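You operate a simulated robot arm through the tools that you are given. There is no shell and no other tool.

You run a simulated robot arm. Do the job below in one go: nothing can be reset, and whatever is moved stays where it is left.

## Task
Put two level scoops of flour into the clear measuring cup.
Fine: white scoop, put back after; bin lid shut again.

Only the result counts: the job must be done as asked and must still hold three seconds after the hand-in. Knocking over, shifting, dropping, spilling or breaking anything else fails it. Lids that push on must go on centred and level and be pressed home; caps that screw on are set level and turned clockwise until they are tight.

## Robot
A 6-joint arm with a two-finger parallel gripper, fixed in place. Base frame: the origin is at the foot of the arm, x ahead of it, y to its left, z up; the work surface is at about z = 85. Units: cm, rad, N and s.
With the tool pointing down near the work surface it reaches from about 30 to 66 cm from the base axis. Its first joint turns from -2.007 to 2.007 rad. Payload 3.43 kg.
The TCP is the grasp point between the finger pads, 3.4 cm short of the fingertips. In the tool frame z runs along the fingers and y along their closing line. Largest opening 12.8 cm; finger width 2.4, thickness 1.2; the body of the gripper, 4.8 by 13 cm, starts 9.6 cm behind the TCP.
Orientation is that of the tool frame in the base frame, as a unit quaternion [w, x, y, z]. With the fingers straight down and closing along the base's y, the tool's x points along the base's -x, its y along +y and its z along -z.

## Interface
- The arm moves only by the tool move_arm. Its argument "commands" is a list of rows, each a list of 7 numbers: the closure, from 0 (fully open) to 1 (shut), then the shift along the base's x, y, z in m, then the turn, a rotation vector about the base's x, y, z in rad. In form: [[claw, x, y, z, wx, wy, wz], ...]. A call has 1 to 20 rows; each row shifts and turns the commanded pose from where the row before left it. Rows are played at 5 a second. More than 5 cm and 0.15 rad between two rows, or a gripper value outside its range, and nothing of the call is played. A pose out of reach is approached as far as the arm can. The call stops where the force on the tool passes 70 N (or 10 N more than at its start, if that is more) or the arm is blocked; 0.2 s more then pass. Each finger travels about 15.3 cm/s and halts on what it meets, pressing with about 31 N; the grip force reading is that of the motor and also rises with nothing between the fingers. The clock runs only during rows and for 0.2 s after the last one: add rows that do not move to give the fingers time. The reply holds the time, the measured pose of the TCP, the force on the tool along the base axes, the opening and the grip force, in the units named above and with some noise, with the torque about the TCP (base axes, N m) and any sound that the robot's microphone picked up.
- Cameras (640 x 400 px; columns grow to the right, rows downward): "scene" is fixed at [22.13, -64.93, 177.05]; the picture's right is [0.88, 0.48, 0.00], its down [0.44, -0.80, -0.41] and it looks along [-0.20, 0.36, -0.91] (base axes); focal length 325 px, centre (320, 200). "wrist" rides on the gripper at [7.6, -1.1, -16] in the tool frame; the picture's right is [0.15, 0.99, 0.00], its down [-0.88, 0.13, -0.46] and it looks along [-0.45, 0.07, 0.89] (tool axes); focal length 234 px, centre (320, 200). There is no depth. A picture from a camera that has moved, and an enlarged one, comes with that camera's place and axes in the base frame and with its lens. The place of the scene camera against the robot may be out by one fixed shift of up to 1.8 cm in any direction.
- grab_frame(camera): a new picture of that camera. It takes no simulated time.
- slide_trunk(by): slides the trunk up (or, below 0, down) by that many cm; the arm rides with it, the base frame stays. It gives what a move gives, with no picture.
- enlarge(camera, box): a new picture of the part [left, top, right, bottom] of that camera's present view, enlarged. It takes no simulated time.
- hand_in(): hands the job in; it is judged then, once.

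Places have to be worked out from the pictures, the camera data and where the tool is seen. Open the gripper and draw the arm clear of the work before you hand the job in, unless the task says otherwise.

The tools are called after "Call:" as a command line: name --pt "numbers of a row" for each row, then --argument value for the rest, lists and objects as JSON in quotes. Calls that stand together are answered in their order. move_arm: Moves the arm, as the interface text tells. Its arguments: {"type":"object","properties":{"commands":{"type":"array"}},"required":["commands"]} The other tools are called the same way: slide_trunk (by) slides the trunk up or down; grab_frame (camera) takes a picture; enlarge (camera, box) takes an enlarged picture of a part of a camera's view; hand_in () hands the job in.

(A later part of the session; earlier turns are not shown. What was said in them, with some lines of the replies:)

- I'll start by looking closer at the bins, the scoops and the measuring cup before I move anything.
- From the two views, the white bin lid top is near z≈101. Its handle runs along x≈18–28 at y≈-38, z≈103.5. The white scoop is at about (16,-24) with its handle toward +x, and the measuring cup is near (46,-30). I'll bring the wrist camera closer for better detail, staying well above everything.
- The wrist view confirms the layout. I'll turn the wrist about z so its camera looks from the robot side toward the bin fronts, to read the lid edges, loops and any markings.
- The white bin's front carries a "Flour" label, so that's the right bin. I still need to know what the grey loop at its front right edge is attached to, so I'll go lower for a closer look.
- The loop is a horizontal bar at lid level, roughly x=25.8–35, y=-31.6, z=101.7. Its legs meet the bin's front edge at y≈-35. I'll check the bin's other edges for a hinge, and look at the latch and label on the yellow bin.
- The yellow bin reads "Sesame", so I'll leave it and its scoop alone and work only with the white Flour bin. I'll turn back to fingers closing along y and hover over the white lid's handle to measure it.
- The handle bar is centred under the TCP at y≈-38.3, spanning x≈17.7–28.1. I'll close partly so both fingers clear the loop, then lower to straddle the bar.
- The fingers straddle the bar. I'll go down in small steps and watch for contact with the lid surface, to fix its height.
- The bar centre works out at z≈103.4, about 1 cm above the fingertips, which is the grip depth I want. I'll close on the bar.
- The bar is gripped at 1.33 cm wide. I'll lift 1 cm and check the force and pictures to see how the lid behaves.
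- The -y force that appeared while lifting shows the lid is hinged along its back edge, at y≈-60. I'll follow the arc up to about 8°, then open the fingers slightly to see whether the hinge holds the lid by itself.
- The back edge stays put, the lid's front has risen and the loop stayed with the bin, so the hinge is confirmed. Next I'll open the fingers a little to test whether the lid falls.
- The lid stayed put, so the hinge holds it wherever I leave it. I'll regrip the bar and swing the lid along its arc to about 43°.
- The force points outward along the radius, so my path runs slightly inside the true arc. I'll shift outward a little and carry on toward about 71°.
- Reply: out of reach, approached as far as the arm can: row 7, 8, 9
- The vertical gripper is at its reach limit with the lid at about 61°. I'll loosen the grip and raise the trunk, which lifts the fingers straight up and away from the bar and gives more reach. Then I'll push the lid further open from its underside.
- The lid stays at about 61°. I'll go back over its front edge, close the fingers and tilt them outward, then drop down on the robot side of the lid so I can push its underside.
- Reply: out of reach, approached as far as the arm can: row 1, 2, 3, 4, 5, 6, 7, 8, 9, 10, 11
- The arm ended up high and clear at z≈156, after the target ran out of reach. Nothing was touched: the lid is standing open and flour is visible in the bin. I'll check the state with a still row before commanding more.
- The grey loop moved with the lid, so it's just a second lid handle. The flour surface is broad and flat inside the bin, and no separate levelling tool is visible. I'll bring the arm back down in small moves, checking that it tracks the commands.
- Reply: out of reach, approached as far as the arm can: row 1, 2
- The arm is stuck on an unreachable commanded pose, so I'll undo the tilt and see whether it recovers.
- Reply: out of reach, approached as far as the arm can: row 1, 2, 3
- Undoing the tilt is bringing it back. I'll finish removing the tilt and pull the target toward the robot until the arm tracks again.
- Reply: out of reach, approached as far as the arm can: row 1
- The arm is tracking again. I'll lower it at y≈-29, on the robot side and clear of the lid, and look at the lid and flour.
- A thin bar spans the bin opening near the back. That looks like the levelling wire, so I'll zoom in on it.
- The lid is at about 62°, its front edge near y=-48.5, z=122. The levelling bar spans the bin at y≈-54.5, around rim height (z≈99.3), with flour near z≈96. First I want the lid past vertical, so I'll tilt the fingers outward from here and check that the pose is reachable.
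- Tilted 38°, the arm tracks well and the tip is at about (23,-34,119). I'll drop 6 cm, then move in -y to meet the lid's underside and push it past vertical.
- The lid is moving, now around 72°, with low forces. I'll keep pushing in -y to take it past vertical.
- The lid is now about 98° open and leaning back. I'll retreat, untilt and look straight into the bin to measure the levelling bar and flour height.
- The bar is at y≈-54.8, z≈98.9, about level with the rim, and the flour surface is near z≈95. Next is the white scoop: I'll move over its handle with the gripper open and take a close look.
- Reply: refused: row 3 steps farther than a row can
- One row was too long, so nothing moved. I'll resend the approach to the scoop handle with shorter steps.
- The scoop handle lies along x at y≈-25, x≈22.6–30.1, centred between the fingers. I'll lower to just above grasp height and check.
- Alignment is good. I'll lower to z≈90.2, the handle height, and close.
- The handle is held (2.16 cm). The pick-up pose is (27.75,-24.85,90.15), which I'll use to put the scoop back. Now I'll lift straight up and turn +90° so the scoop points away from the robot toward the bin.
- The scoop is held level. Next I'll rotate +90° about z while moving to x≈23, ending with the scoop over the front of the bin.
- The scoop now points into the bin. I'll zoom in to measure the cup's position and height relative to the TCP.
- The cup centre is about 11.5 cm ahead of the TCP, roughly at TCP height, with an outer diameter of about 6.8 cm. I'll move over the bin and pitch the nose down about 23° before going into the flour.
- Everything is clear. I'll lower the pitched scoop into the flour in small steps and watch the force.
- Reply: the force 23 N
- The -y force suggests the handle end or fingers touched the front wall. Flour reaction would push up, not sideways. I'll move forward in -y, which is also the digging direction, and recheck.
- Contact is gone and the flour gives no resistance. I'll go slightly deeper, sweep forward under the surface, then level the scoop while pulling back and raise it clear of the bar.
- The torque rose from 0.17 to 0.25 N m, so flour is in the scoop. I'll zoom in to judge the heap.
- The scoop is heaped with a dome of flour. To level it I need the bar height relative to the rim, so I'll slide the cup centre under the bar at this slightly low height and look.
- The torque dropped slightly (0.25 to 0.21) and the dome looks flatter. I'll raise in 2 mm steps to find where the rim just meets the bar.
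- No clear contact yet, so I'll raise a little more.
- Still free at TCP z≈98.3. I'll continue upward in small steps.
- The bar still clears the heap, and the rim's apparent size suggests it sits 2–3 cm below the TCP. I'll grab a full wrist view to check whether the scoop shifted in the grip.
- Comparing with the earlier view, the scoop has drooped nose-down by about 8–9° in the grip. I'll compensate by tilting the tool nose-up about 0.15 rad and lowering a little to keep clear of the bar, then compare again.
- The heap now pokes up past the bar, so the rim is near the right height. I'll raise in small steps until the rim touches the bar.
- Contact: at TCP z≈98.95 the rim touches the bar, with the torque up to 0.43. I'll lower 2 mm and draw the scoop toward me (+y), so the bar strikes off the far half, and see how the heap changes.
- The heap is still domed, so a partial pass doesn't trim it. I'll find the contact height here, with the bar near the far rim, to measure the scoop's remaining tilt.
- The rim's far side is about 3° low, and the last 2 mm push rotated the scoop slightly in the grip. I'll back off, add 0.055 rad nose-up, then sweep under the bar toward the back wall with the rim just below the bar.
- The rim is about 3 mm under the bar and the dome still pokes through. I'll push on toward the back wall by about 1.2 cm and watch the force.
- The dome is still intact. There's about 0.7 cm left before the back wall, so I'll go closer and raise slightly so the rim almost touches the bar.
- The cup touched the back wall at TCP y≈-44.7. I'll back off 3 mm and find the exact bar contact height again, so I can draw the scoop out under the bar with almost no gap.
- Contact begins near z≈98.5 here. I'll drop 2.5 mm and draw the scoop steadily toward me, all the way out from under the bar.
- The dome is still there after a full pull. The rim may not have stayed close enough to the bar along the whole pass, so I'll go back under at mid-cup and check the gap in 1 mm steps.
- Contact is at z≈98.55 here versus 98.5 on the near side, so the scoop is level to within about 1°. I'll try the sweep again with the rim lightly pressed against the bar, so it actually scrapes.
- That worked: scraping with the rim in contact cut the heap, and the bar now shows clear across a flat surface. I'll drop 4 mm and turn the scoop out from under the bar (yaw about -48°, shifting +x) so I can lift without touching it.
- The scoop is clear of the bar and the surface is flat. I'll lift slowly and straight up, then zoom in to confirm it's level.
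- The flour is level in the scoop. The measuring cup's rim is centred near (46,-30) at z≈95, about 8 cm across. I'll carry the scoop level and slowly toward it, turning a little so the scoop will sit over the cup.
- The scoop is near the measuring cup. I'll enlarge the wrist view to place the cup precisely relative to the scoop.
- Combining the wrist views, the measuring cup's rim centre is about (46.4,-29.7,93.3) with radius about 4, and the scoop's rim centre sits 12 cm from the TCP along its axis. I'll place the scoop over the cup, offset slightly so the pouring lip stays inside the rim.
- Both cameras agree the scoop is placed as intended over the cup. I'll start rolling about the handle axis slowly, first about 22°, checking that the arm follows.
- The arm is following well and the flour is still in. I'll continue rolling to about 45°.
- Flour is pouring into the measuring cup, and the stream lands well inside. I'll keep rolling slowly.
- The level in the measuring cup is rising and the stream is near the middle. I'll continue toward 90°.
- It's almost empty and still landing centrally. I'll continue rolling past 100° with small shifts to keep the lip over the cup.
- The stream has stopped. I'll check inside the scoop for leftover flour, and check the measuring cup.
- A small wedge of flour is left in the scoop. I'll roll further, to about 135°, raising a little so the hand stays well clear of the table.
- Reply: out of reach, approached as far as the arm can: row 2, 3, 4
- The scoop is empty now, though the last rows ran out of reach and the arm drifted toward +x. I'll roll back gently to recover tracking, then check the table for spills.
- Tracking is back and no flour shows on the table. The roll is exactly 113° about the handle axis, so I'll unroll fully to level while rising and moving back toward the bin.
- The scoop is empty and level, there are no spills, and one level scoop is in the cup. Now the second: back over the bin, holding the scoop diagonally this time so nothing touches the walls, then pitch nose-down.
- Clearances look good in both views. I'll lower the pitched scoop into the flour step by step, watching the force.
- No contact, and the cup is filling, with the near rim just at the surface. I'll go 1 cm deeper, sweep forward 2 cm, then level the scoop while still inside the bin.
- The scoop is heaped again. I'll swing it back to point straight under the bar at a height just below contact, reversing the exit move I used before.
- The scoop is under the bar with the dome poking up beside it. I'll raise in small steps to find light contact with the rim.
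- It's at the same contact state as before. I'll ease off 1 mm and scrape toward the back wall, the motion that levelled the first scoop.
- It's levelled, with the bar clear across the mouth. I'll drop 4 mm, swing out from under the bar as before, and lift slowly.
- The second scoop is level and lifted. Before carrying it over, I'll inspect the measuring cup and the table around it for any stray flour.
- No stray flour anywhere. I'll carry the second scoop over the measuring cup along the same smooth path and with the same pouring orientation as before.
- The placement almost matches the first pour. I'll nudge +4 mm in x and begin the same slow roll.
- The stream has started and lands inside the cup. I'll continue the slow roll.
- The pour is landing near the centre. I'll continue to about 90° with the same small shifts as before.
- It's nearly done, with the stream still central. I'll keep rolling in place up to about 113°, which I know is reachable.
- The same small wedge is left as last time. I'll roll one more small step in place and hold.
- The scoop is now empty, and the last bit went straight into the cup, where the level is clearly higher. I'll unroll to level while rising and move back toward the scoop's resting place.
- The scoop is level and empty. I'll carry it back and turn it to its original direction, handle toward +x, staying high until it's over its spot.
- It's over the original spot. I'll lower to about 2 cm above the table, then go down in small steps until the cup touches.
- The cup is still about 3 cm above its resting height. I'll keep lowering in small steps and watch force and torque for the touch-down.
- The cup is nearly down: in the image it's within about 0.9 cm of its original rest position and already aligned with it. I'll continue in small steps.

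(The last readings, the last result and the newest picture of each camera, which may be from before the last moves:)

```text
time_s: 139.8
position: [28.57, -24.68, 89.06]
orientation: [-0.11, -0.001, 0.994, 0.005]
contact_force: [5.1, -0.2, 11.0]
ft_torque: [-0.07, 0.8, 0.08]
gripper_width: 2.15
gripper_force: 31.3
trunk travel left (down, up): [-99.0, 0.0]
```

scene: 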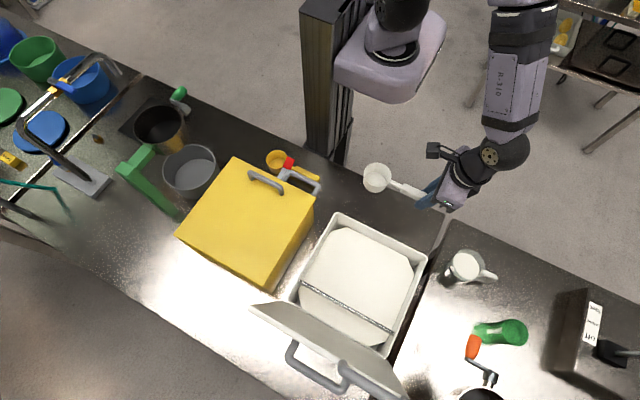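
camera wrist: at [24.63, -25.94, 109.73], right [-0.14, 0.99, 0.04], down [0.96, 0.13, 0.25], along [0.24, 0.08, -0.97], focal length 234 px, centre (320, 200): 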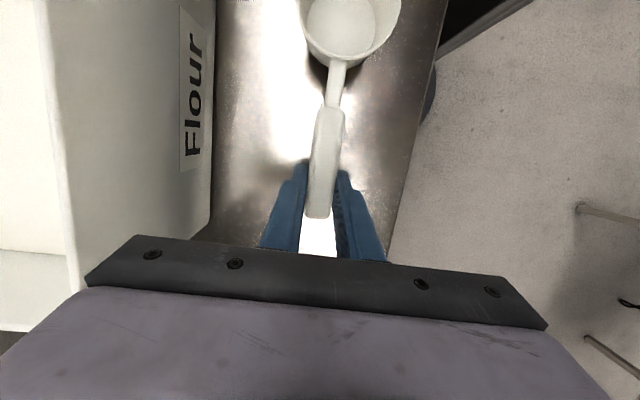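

The cup is on the table. I pressed slightly past contact, so I'll raise 3 mm to unload it, then open the fingers gently.

Call:
move_arm --pt "1 0 0 0.003 0 0 0" --pt "1 0 0 0 0 0 0"

Call:
enlarge --camera "scene" --box '[330, 160, 450, 240]'

```text
time_s: 140.4
position: [28.36, -24.67, 89.27]
orientation: [-0.111, -0.001, 0.994, 0.005]
contact_force: [0.0, -0.6, -2.3]
ft_torque: [0.01, -0.16, 0.02]
gripper_width: 2.15
gripper_force: 31.5
trunk travel left (down, up): [-99.0, 0.0]
```

```text
5.00 times, centred on (390, 200) of scene
camera zoom: at [22.13, -64.93, 177.05], right [0.88, 0.48, 0.0], down [0.44, -0.8, -0.41], along [-0.2, 0.36, -0.91], focal length 1625 px, centre (-30, 200)
```

zoom: 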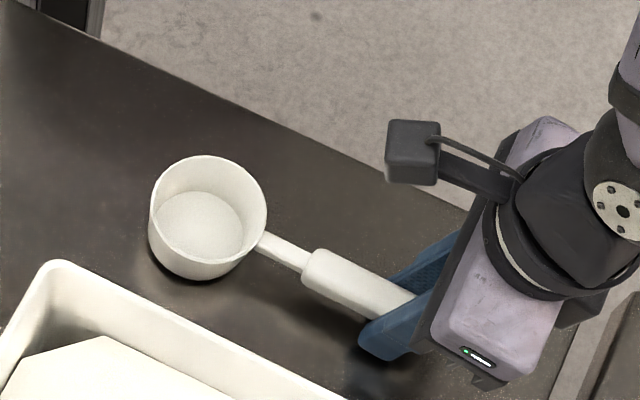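

It's hanging just off the table again and sits about 3 mm toward +y of its original place. I'll shift y by -3 mm, lower to a light touch and release.

Call:
move_arm --pt "1 0 -0.003 0 0 0 0" --pt "1 0 0 -0.0015 0 0 0" --pt "1 0 0 0 0 0 0"

Call:
move_arm --pt "1 0 0 -0.001 0 0 0" --pt "1 0 0 0 0 0 0"

```text
time_s: 141.2
position: [28.33, -25.16, 89.16]
orientation: [-0.111, -0.001, 0.994, 0.005]
contact_force: [-0.5, 1.2, -1.7]
ft_torque: [0.03, -0.14, -0.01]
gripper_width: 2.14
gripper_force: 31.3
trunk travel left (down, up): [-99.0, 0.0]
```

```text
time_s: 141.8
position: [28.43, -25.14, 89.06]
orientation: [-0.11, -0.001, 0.994, 0.005]
contact_force: [-0.2, -1.0, 1.5]
ft_torque: [-0.07, 0.04, 0.02]
gripper_width: 2.12
gripper_force: 30.7
trunk travel left (down, up): [-99.0, 0.0]
```

It's touching lightly now. I'll open the fingers and lift straight away.

Call:
move_arm --pt "0.85 0 0 0 0 0 0" --pt "0.7 0 0 0 0 0 0" --pt "0.55 0 0 0 0 0 0" --pt "0.55 0 0 0 0 0 0" --pt "0.55 0 0 0.02 0 0 0" --pt "0.55 0 0 0.03 0 0 0" --pt "0.55 0 0 0.04 0 0 0" --pt "0.55 0 0 0.04 0 0 0" --pt "0.55 0 0 0 0 0 0"

Call:
enlarge --camera "scene" --box '[330, 160, 450, 240]'

Call:
grab_frame --camera "wrist"

```text
time_s: 143.8
position: [28.43, -25.12, 102.04]
orientation: [-0.111, -0.001, 0.994, 0.005]
contact_force: [0.7, 0.5, 0.8]
ft_torque: [0.01, 0.01, 0.02]
gripper_width: 5.73
gripper_force: 0.1
trunk travel left (down, up): [-99.0, 0.0]
```

```text
5.00 times, centred on (390, 200) of scene
camera zoom: at [22.13, -64.93, 177.05], right [0.88, 0.48, 0.0], down [0.44, -0.8, -0.41], along [-0.2, 0.36, -0.91], focal length 1625 px, centre (-30, 200)
```

zoom: 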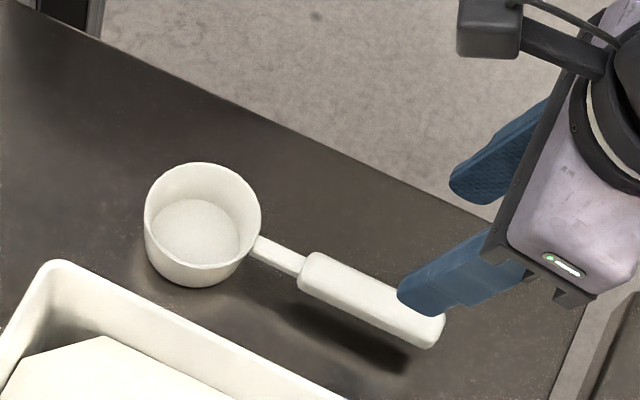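

```text
taken
camera wrist: at [24.61, -26.39, 119.2], right [-0.14, 0.99, 0.04], down [0.96, 0.13, 0.25], along [0.24, 0.08, -0.97], focal length 234 px, centre (320, 200)
```

wrist: 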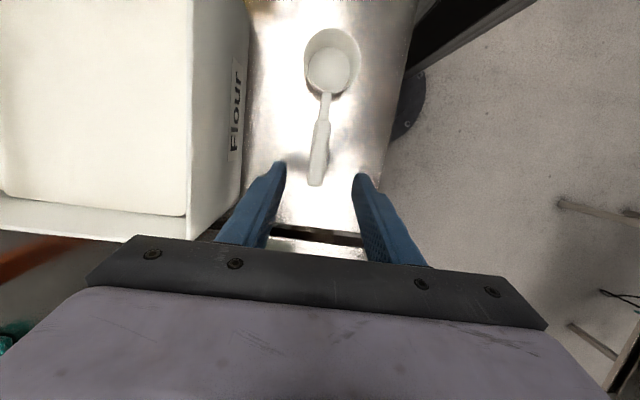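

The scoop is back within a few millimetres of where it was. Next is closing the lid: I'll rise, close the fingers, remove the tilt and move to a spot where the wrist camera can measure the lid's top edge.

Call:
move_arm --pt "0.55 0 0 0.04 0 -0.111 0" --pt "0.8 0 0 0.04 0 -0.111 0" --pt "1 -0.01 -0.01 0.04 0 0 0" --pt "1 -0.02 -0.03 0.03 0 0 0" --pt "1 -0.02 -0.03 0.03 0 0 0" --pt "1 -0.02 -0.03 0.02 0 0 0" --pt "1 -0.02 -0.03 0.01 0 0 0" --pt "1 -0.02 -0.03 0 0 0 0" --pt "1 0 0 0 0 0 0"

Call:
grab_frame --camera "wrist"

Call:
grab_frame --camera "scene"

```text
time_s: 145.8
position: [17.43, -40.91, 123.13]
orientation: [0.0, -0.001, 1.0, 0.004]
contact_force: [-0.1, 0.3, -0.1]
ft_torque: [0.04, 0.0, 0.01]
gripper_width: 0.01
gripper_force: 30.6
trunk travel left (down, up): [-99.0, 0.0]
```

```text
taken
camera wrist: at [9.88, -42.24, 139.11], right [-0.15, 0.99, 0.01], down [0.88, 0.13, 0.46], along [0.45, 0.08, -0.89], focal length 234 px, centre (320, 200)
```

wrist: 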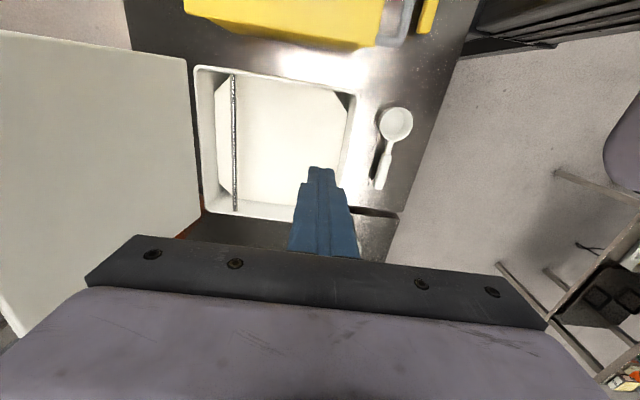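

```text
taken
```

scene: 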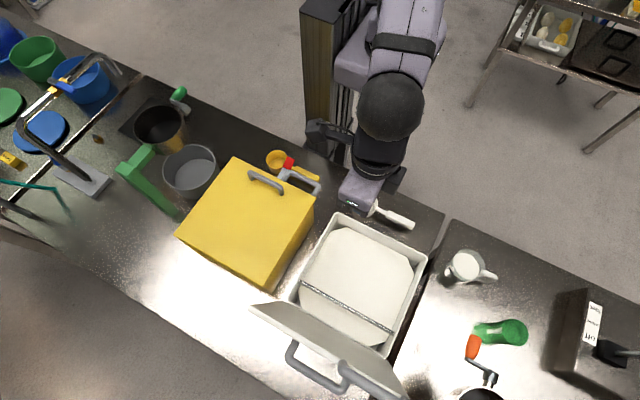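

The lid leans back at about 105°, with its top edge near y≈-66.5, z≈124. I'll tilt the closed fingers outward about 40° and go over the top edge at x≈14, clear of both handles, so I can hook the lid from behind.

Call:
move_arm --pt "1 -0.007 -0.01 0.02 -0.14 0 0" --pt "1 -0.007 -0.01 0.02 -0.14 0 0" --pt "1 -0.007 -0.02 0.02 -0.14 0 0" --pt "1 -0.007 -0.02 0.02 -0.14 0 0" --pt "1 -0.007 -0.02 0.02 -0.14 0 0" --pt "1 0 -0.03 0.01 0 0 0" --pt "1 0 -0.03 0 0 0 0" --pt "1 0 0 0 0 0 0"

Call:
grab_frame --camera "wrist"

Call:
grab_frame --camera "scene"

```text
time_s: 147.6
position: [13.93, -55.03, 134.08]
orientation: [-0.001, -0.002, 0.941, -0.339]
contact_force: [1.0, 0.4, 0.6]
ft_torque: [0.0, 0.0, 0.0]
gripper_width: 0.0
gripper_force: 31.0
trunk travel left (down, up): [-99.0, 0.0]
```

```text
taken
camera wrist: at [6.37, -45.73, 147.07], right [-0.15, 0.76, -0.63], down [0.88, 0.39, 0.27], along [0.45, -0.52, -0.73], focal length 234 px, centre (320, 200)
```

wrist: 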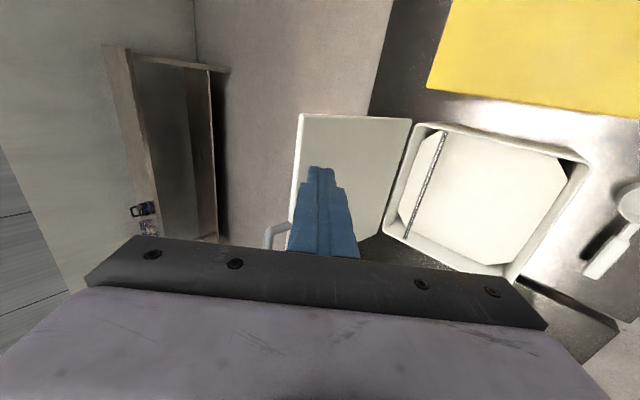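

```text
taken
```

scene: 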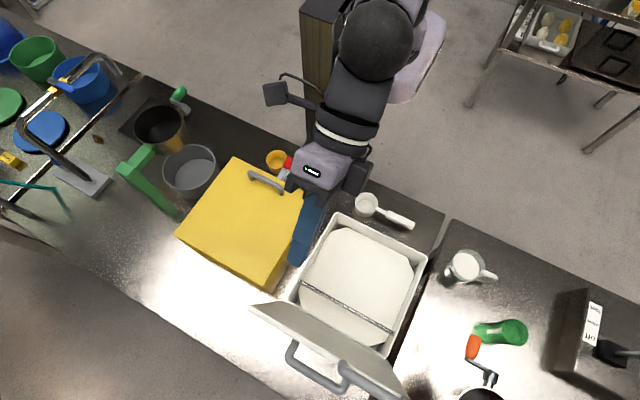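

The lid's top-left corner measures about (10.3,-66.2,124.9). I'll extend over the edge at a safe height and check reach.

Call:
move_arm --pt "1 0 -0.03 -0.005 0 0 0" --pt "1 0 -0.03 -0.005 0 0 0" --pt "1 0 -0.03 -0.005 0 0 0" --pt "1 0 -0.025 -0.005 0 0 0" --pt "1 0 -0.02 -0.005 0 0 0" --pt "1 0 0 0 0 0 0"

Call:
grab_frame --camera "scene"

Call:
grab_frame --camera "wrist"

```text
time_s: 149.0
position: [13.96, -68.46, 131.7]
orientation: [0.0, -0.001, 0.941, -0.339]
contact_force: [0.1, 0.0, -0.3]
ft_torque: [0.0, 0.03, -0.02]
gripper_width: 0.02
gripper_force: 30.7
trunk travel left (down, up): [-99.0, 0.0]
```

```text
taken
```

scene: 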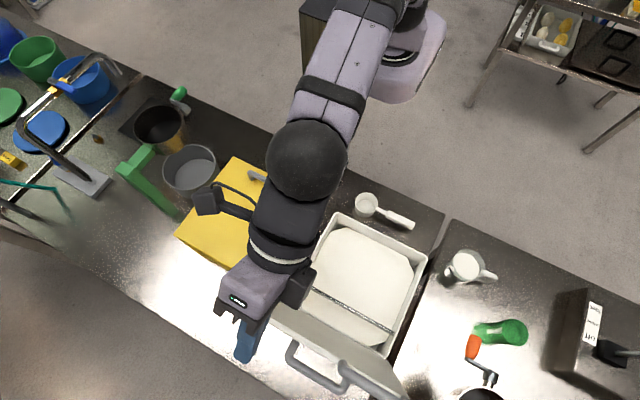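

```text
taken
camera wrist: at [6.33, -59.13, 144.69], right [-0.15, 0.76, -0.63], down [0.88, 0.39, 0.27], along [0.45, -0.52, -0.73], focal length 234 px, centre (320, 200)
```

wrist: 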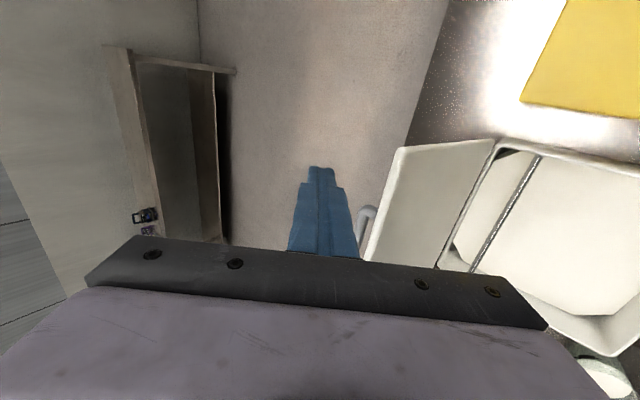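

Reach is fine and the finger bundle is behind the lid's top edge. I'll go 1 cm further back and lower so the fingertips hang behind the lid.

Call:
move_arm --pt "1 0 -0.01 0 0 0 0" --pt "1 0 0 -0.02 0 0 0" --pt "1 0 0 -0.02 0 0 0" --pt "1 0 0 -0.02 0 0 0" --pt "1 0 0 0 0 0 0"

Call:
grab_frame --camera "wrist"

Call:
enlarge --camera "scene" --box '[190, 250, 420, 400]'

```text
time_s: 150.2
position: [13.8, -69.64, 125.47]
orientation: [0.0, -0.002, 0.941, -0.339]
contact_force: [-0.2, -0.6, 0.3]
ft_torque: [0.01, -0.01, 0.02]
gripper_width: 0.02
gripper_force: 31.2
trunk travel left (down, up): [-99.0, 0.0]
```

```text
taken
camera wrist: at [6.29, -60.24, 138.57], right [-0.15, 0.76, -0.63], down [0.88, 0.39, 0.27], along [0.45, -0.51, -0.73], focal length 234 px, centre (320, 200)
```

wrist: 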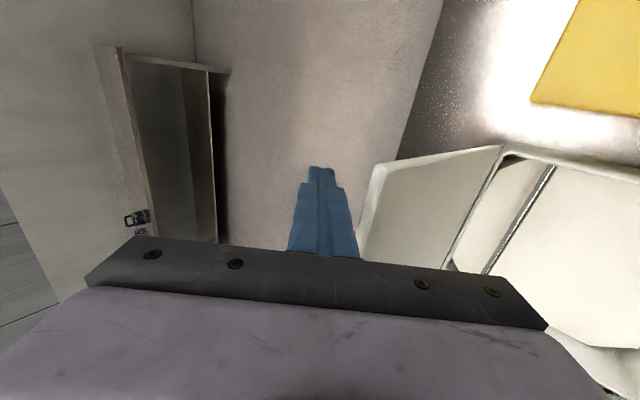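

```text
2.67 times, centred on (305, 325) of scene
camera zoom: at [22.13, -64.93, 177.05], right [0.88, 0.48, 0.0], down [0.44, -0.8, -0.41], along [-0.2, 0.36, -0.91], focal length 867 px, centre (360, -133)
```

zoom: 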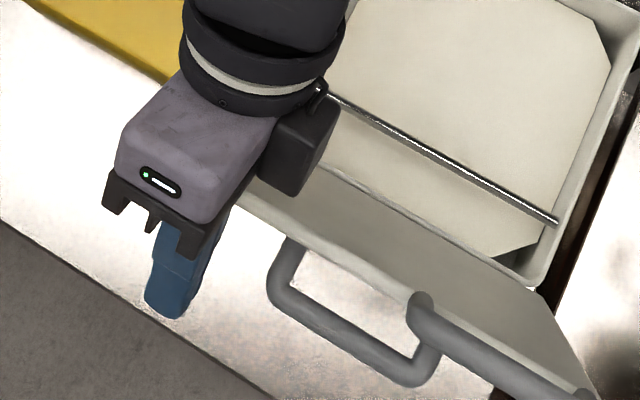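

The fingertips are hooked behind and about 2 cm below the lid's top edge. I'll pull toward the robot in small steps to bring the lid back to vertical.

Call:
move_arm --pt "1 0 0.015 0 0 0 0" --pt "1 0 0.015 0 0 0 0" --pt "1 0 0.015 0 0 0 0" --pt "1 0 0.015 0 0 0 0" --pt "1 0 0.015 0 0 0 0" --pt "1 0 0 0 0 0 0"

Call:
grab_frame --camera "wrist"

Call:
enlarge --camera "scene" --box '[190, 250, 420, 400]'

```text
time_s: 151.6
position: [13.97, -61.98, 125.42]
orientation: [-0.001, -0.002, 0.941, -0.338]
contact_force: [0.4, 0.1, 0.1]
ft_torque: [-0.01, 0.02, 0.01]
gripper_width: 0.0
gripper_force: 30.6
trunk travel left (down, up): [-99.0, 0.0]
```

```text
taken
camera wrist: at [6.43, -52.72, 138.41], right [-0.15, 0.76, -0.63], down [0.88, 0.39, 0.27], along [0.45, -0.51, -0.73], focal length 234 px, centre (320, 200)
```

wrist: 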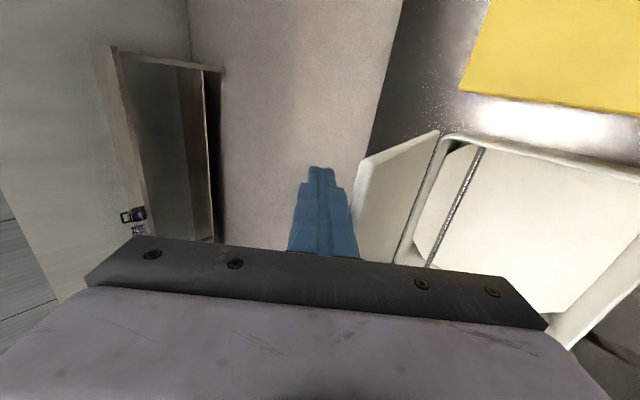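

```text
2.67 times, centred on (305, 325) of scene
camera zoom: at [22.13, -64.93, 177.05], right [0.88, 0.48, 0.0], down [0.44, -0.8, -0.41], along [-0.2, 0.36, -0.91], focal length 867 px, centre (360, -133)
```

zoom: 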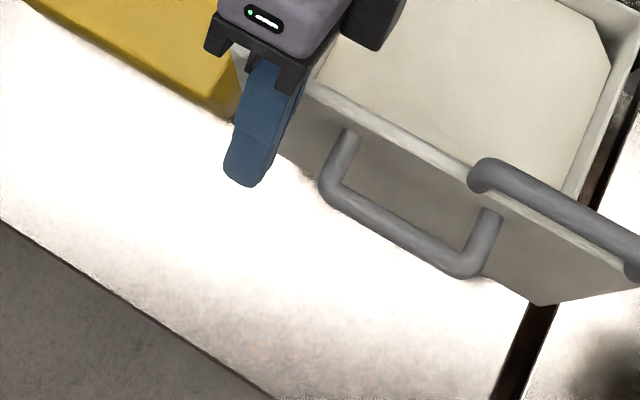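

The lid is following and is now close to vertical. I'll keep pulling to bring it forward past vertical.

Call:
move_arm --pt "1 0 0.015 0 0 0 0" --pt "1 0 0.015 0 0 0 0" --pt "1 0 0.015 -0.002 0 0 0" --pt "1 0 0.015 -0.003 0 0 0" --pt "1 0 0.015 -0.004 0 0 0" --pt "1 0 0.015 -0.005 0 0 0" --pt "1 0 0 0 0 0 0"

Call:
grab_frame --camera "wrist"

Call:
enlarge --camera "scene" --box '[230, 200, 460, 370]'

```text
time_s: 153.2
position: [13.82, -53.02, 124.12]
orientation: [-0.001, -0.002, 0.941, -0.338]
contact_force: [-0.3, -0.2, -0.2]
ft_torque: [0.0, -0.01, 0.01]
gripper_width: 0.0
gripper_force: 31.0
trunk travel left (down, up): [-99.0, 0.0]
```

```text
taken
camera wrist: at [6.26, -43.72, 137.18], right [-0.15, 0.76, -0.63], down [0.88, 0.39, 0.27], along [0.45, -0.51, -0.73], focal length 234 px, centre (320, 200)
```

wrist: 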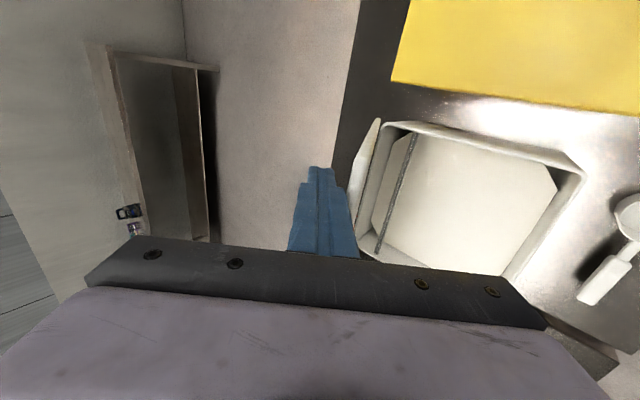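

```text
2.35 times, centred on (345, 285) of scene
camera zoom: at [22.13, -64.93, 177.05], right [0.88, 0.48, 0.0], down [0.44, -0.8, -0.41], along [-0.2, 0.36, -0.91], focal length 765 px, centre (261, 0)
```

zoom: 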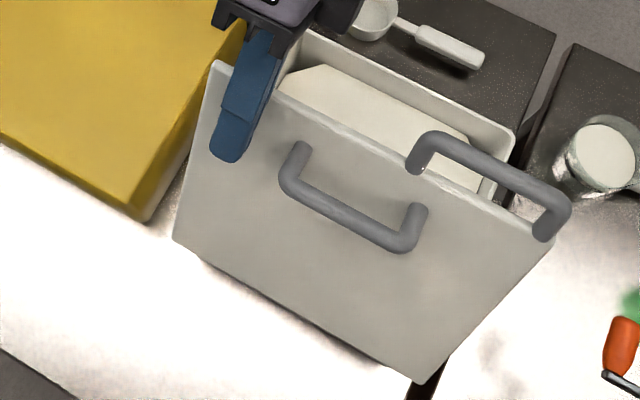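

The lid now leans forward at about 70°. I'll keep pushing it down along its arc while gradually bringing the fingers back to vertical.

Call:
move_arm --pt "1 0.005 0.012 -0.01 0.087 0 0" --pt "1 0.005 0.012 -0.01 0.087 0 0" --pt "1 0 0.012 -0.01 0.087 0 0" --pt "1 0 0.012 -0.01 0.087 0 0" --pt "1 0 0 0 0 0 0"

Call:
grab_frame --camera "wrist"

Call:
enlarge --camera "scene" --box '[230, 200, 460, 370]'

```text
time_s: 154.4
position: [14.83, -48.42, 120.15]
orientation: [-0.001, -0.002, 0.985, -0.17]
contact_force: [-0.4, -0.2, -0.2]
ft_torque: [-0.03, 0.0, 0.0]
gripper_width: 0.0
gripper_force: 31.3
trunk travel left (down, up): [-99.0, 0.0]
```

```text
taken
camera wrist: at [7.27, -43.97, 135.62], right [-0.15, 0.93, -0.33], down [0.88, 0.28, 0.39], along [0.45, -0.23, -0.86], focal length 234 px, centre (320, 200)
```

wrist: 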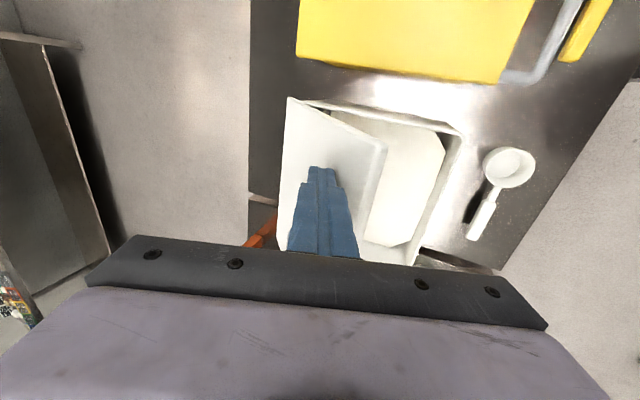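

```text
2.35 times, centred on (345, 285) of scene
camera zoom: at [22.13, -64.93, 177.05], right [0.88, 0.48, 0.0], down [0.44, -0.8, -0.41], along [-0.2, 0.36, -0.91], focal length 765 px, centre (261, 0)
```

zoom: 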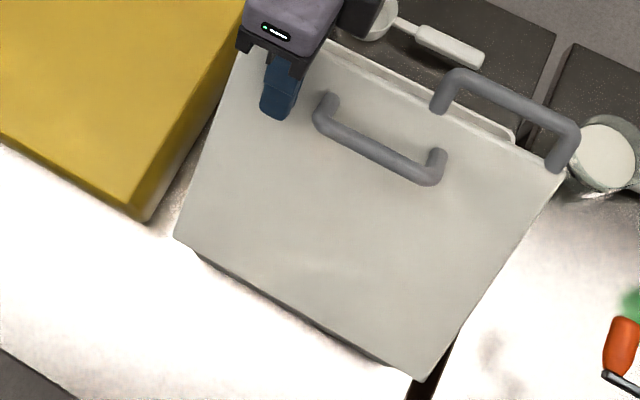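

The lid is down to about 50° with almost no resistance. I'll continue the same motion.

Call:
move_arm --pt "1 0.005 0.012 -0.01 0.087 0 0" --pt "1 0.005 0.012 -0.011 0.087 0 0" --pt "1 0 0.011 -0.012 0.087 0 0" --pt "1 0 0.01 -0.013 0.082 0 0" --pt "1 0 0 0 0 0 0"

Call:
grab_frame --camera "wrist"

Call:
enlarge --camera "scene" --box '[230, 180, 480, 360]'

```text
time_s: 155.6
position: [15.93, -43.64, 115.4]
orientation: [0.0, -0.002, 1.0, 0.0]
contact_force: [0.1, -0.9, -0.8]
ft_torque: [-0.03, -0.02, 0.0]
gripper_width: 0.0
gripper_force: 30.9
trunk travel left (down, up): [-99.0, 0.0]
```

```text
taken
camera wrist: at [8.34, -44.76, 131.41], right [-0.15, 0.99, 0.0], down [0.88, 0.13, 0.46], along [0.45, 0.07, -0.89], focal length 234 px, centre (320, 200)
```

wrist: 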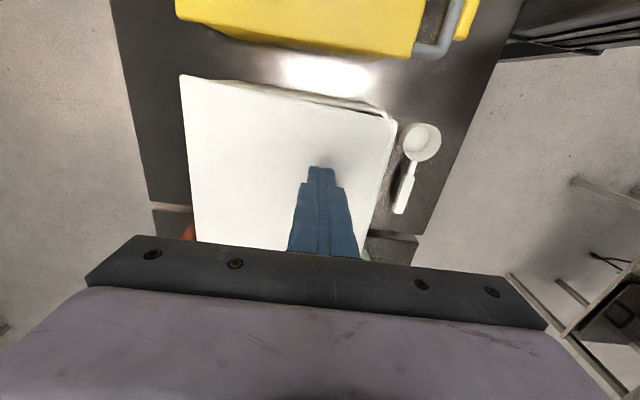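

```text
2.22 times, centred on (355, 270) of scene
camera zoom: at [22.13, -64.93, 177.05], right [0.88, 0.48, 0.0], down [0.44, -0.8, -0.41], along [-0.2, 0.36, -0.91], focal length 722 px, centre (242, 44)
```

zoom: 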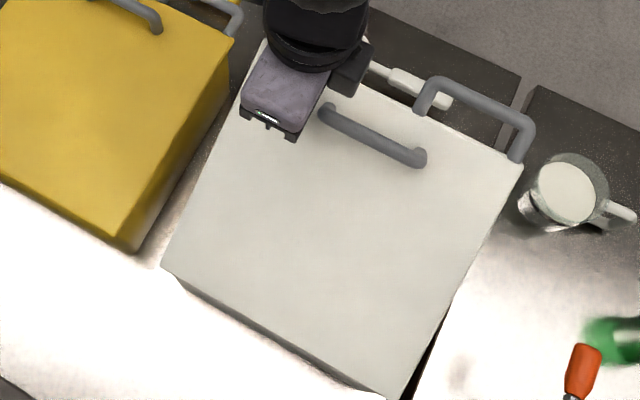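

The lid is around 30°. The fingertips are close to the handle's left end, so I'll shift 1.2 cm to -x, then press straight down in small steps.

Call:
move_arm --pt "1 -0.006 0 0.002 0 0 0" --pt "1 -0.006 0 0 0 0 0" --pt "1 0 0.003 -0.015 0 0 0" --pt "1 0 0.003 -0.015 0 0 0" --pt "1 0 0.003 -0.015 0 0 0" --pt "1 0 0.002 -0.015 0 0 0" --pt "1 0 0 0 0 0 0"

Call:
grab_frame --camera "wrist"

Call:
enlarge --camera "scene" --box '[230, 180, 480, 360]'

```text
time_s: 157.2
position: [14.88, -42.54, 109.88]
orientation: [0.0, -0.002, 1.0, 0.0]
contact_force: [-0.6, 0.2, 0.2]
ft_torque: [0.02, -0.02, -0.02]
gripper_width: 0.0
gripper_force: 30.2
trunk travel left (down, up): [-99.0, 0.0]
```

```text
taken
camera wrist: at [7.34, -43.66, 125.81], right [-0.15, 0.99, 0.0], down [0.88, 0.13, 0.46], along [0.45, 0.07, -0.89], focal length 234 px, centre (320, 200)
```

wrist: 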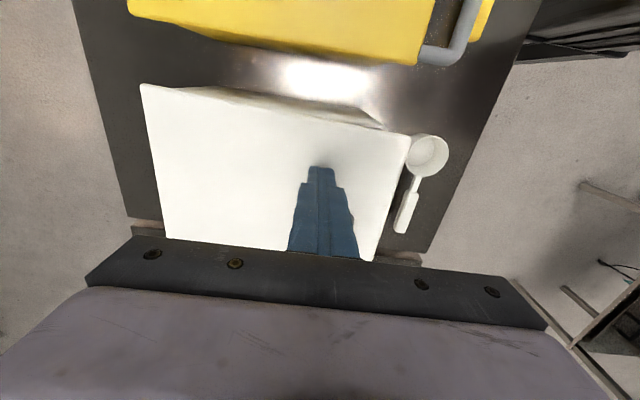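

```text
2.22 times, centred on (355, 270) of scene
camera zoom: at [22.13, -64.93, 177.05], right [0.88, 0.48, 0.0], down [0.44, -0.8, -0.41], along [-0.2, 0.36, -0.91], focal length 722 px, centre (242, 44)
```

zoom: 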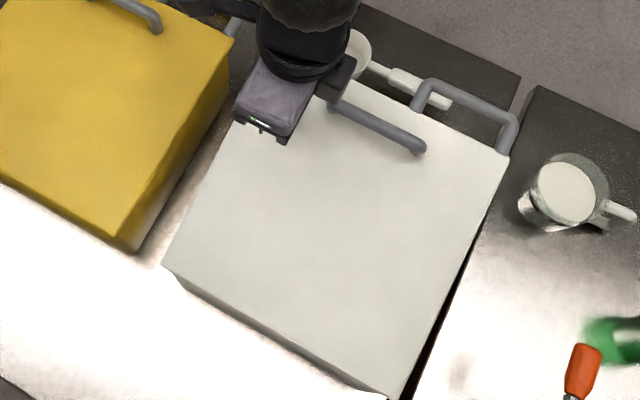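

The lid is at about 18°. I'll keep pressing down gently toward closed.

Call:
move_arm --pt "1 0 0.001 -0.012 0 0 0" --pt "1 0 0.001 -0.012 0 0 0" --pt "1 0 0 -0.012 0 0 0" --pt "1 0 0 -0.01 0 0 0" --pt "1 0 0 0 0 0 0"

Call:
move_arm --pt "1 0 0 -0.005 0 0 0" --pt "1 0 0 0 0 0 0"

Call:
move_arm --pt "1 0 0 -0.004 0 0 0" --pt "1 0 0 0 0 0 0"

```text
time_s: 158.4
position: [14.76, -42.46, 105.12]
orientation: [0.0, -0.001, 1.0, 0.0]
contact_force: [-0.4, -0.8, 0.0]
ft_torque: [0.04, -0.02, 0.0]
gripper_width: 0.01
gripper_force: 31.0
trunk travel left (down, up): [-99.0, 0.0]
```

```text
time_s: 159.0
position: [14.78, -42.52, 104.55]
orientation: [0.0, -0.001, 1.0, 0.0]
contact_force: [-0.8, 0.4, -0.7]
ft_torque: [0.03, 0.02, -0.01]
gripper_width: 0.04
gripper_force: 31.1
trunk travel left (down, up): [-99.0, 0.0]
```

```text
time_s: 159.6
position: [14.64, -42.51, 104.58]
orientation: [0.002, -0.002, 1.0, -0.005]
contact_force: [-1.0, 1.4, 34.3]
ft_torque: [0.09, 0.3, -0.09]
gripper_width: 0.0
gripper_force: 30.4
trunk travel left (down, up): [-99.0, 0.0]
```

34 N at tip height z≈101.1, so the lid has met the rim. I'll lift off and compare it with the original closed view.

Call:
move_arm --pt "1 0 0 0.01 0 0 0" --pt "1 0 0 0.03 0 0 0" --pt "1 0 0 0.04 0 0 0" --pt "1 0 0.03 0.03 0 0 0" --pt "1 0 0.04 0 0 0 0" --pt "1 0 0 0 0 0 0"

Call:
enlarge --camera "scene" --box '[280, 180, 520, 330]'

Call:
grab_frame --camera "wrist"

```text
time_s: 161.0
position: [14.86, -35.39, 115.16]
orientation: [0.0, -0.003, 1.0, 0.0]
contact_force: [0.0, -0.9, 0.1]
ft_torque: [0.01, -0.03, 0.01]
gripper_width: 0.0
gripper_force: 31.2
trunk travel left (down, up): [-99.0, 0.0]
```

```text
2.67 times, centred on (400, 255) of scene
camera zoom: at [22.13, -64.93, 177.05], right [0.88, 0.48, 0.0], down [0.44, -0.8, -0.41], along [-0.2, 0.36, -0.91], focal length 867 px, centre (107, 53)
```

zoom: 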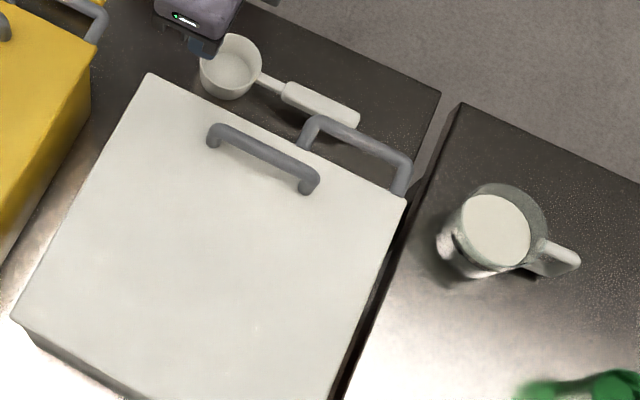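

```text
taken
camera wrist: at [7.33, -36.45, 131.12], right [-0.15, 0.99, 0.0], down [0.88, 0.13, 0.46], along [0.45, 0.07, -0.89], focal length 234 px, centre (320, 200)
```

wrist: 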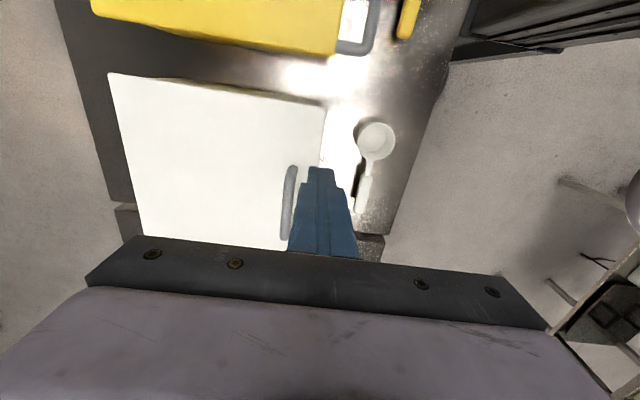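

The lid, handle and loop look the same as at the start, and the scoop and cup are in place. I'll take the same high-zoom crop as at the beginning to confirm the lid is fully shut.

Call:
enlarge --camera "scene" --box '[370, 200, 450, 250]'

Call:
enlarge --camera "scene" --box '[240, 130, 400, 230]'

Call:
enlarge --camera "scene" --box '[430, 230, 510, 300]'

```text
8.00 times, centred on (410, 225) of scene
camera zoom: at [22.13, -64.93, 177.05], right [0.88, 0.48, 0.0], down [0.44, -0.8, -0.41], along [-0.2, 0.36, -0.91], focal length 2600 px, centre (-400, 0)
```

zoom: 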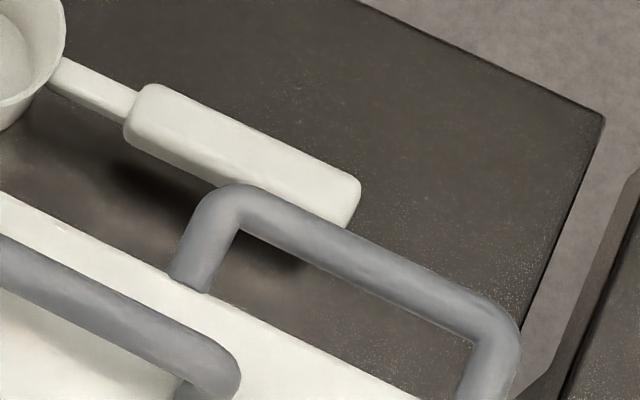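

```text
4.00 times, centred on (320, 180) of scene
camera zoom: at [22.13, -64.93, 177.05], right [0.88, 0.48, 0.0], down [0.44, -0.8, -0.41], along [-0.2, 0.36, -0.91], focal length 1300 px, centre (320, 280)
```

zoom: 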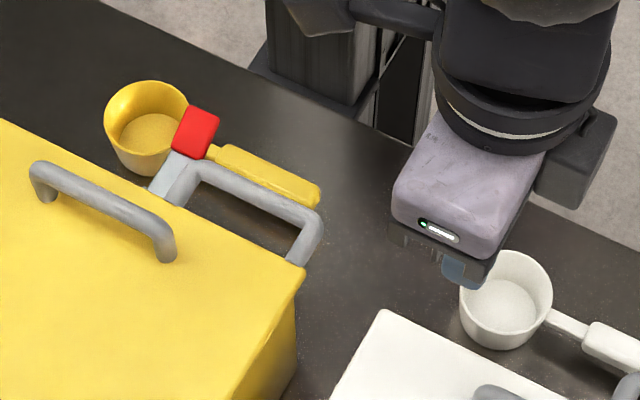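

```text
5.71 times, centred on (470, 265) of scene
camera zoom: at [22.13, -64.93, 177.05], right [0.88, 0.48, 0.0], down [0.44, -0.8, -0.41], along [-0.2, 0.36, -0.91], focal length 1857 px, centre (-537, -171)
```

zoom: 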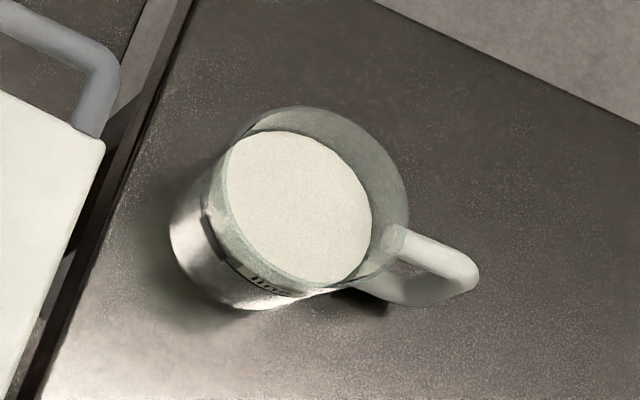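

The high-zoom crop matches the starting picture exactly for the lid and loop, so the bin is fully shut. The scoop sits about 3 mm from where it started, and the cup holds both scoops with nothing spilled. I'll raise the arm clear and open the gripper.

Call:
move_arm --pt "1 -0.005 0 0.03 0 0 0" --pt "1 -0.01 0 0.04 0 0 0" --pt "1 -0.01 0 0.04 0 0 0" --pt "0.5 -0.01 0 0.04 0 0 0" --pt "0 -0.01 0 0.04 0 0 0" --pt "0 0 0 0.03 0 0 0" --pt "0 0 0 0 0 0 0" --pt "0 0 0 0 0 0 0"

Call:
grab_frame --camera "scene"

Call:
grab_frame --camera "wrist"

```text
time_s: 162.8
position: [10.45, -35.43, 137.11]
orientation: [0.0, -0.002, 1.0, 0.0]
contact_force: [-0.2, -0.5, -0.5]
ft_torque: [0.0, -0.01, -0.02]
gripper_width: 12.83
gripper_force: 0.0
trunk travel left (down, up): [-99.0, 0.0]
```

```text
taken
```

scene: 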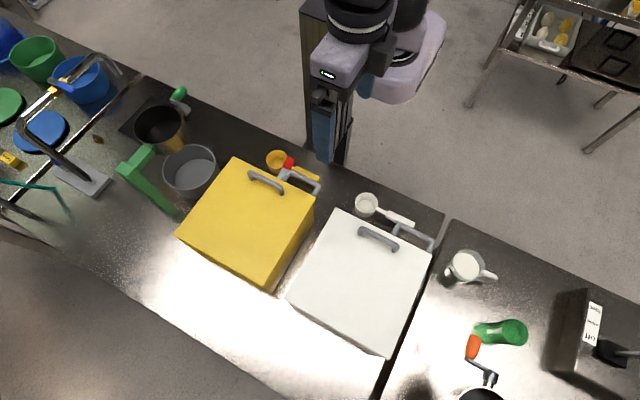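

```text
taken
camera wrist: at [2.77, -36.5, 153.15], right [-0.15, 0.99, 0.0], down [0.88, 0.13, 0.46], along [0.45, 0.07, -0.89], focal length 234 px, centre (320, 200)
```

wrist: 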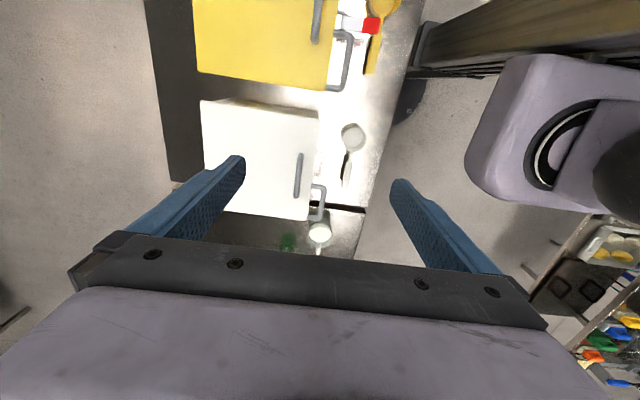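

Everything matches the starting layout, except that the measuring cup now holds two level scoops of flour. The lid is shut, the scoop is back in place, the gripper is open and the arm is clear, so I'm handing in.

Call:
hand_in

```text
The job is handed in.
```

The clear measuring cup now holds two level scoops of flour, both taken from the white bin labelled "Flour" with the white scoop. I handed the job in with the gripper open and the arm clear of the work; no result came back.

- **Levelling:** Each scoop came out heaped. I scraped it flat against the bar inside the bin before pouring, so the excess fell back into the bin.
- **Spills:** I saw no flour outside the bin or the cup in any picture. At the end of the first pour the arm ran out of reach and drifted about 5 cm away from the cup. On the second pour the scoop emptied at the same tilt the first had reached while still over the cup, so the last of the first scoop very likely went in too.
- **Scoop:** The white scoop is back beside the bin, about 3–4 mm from where it started.
- **Lid:** The bin lid is shut. I pressed it down until it met the rim, and a close-up of its edge matches the one taken at the start.
- **Bin contact:** The scoop handle or fingers bumped the inside of the flour bin's front wall once, at about 20 N. The scoop turned a little in the gripper and I corrected for it; the bin did not move.

I did not touch the yellow bin, which is labelled "Sesame", or its scoop. The trunk is still raised 6.5 cm from where it started.
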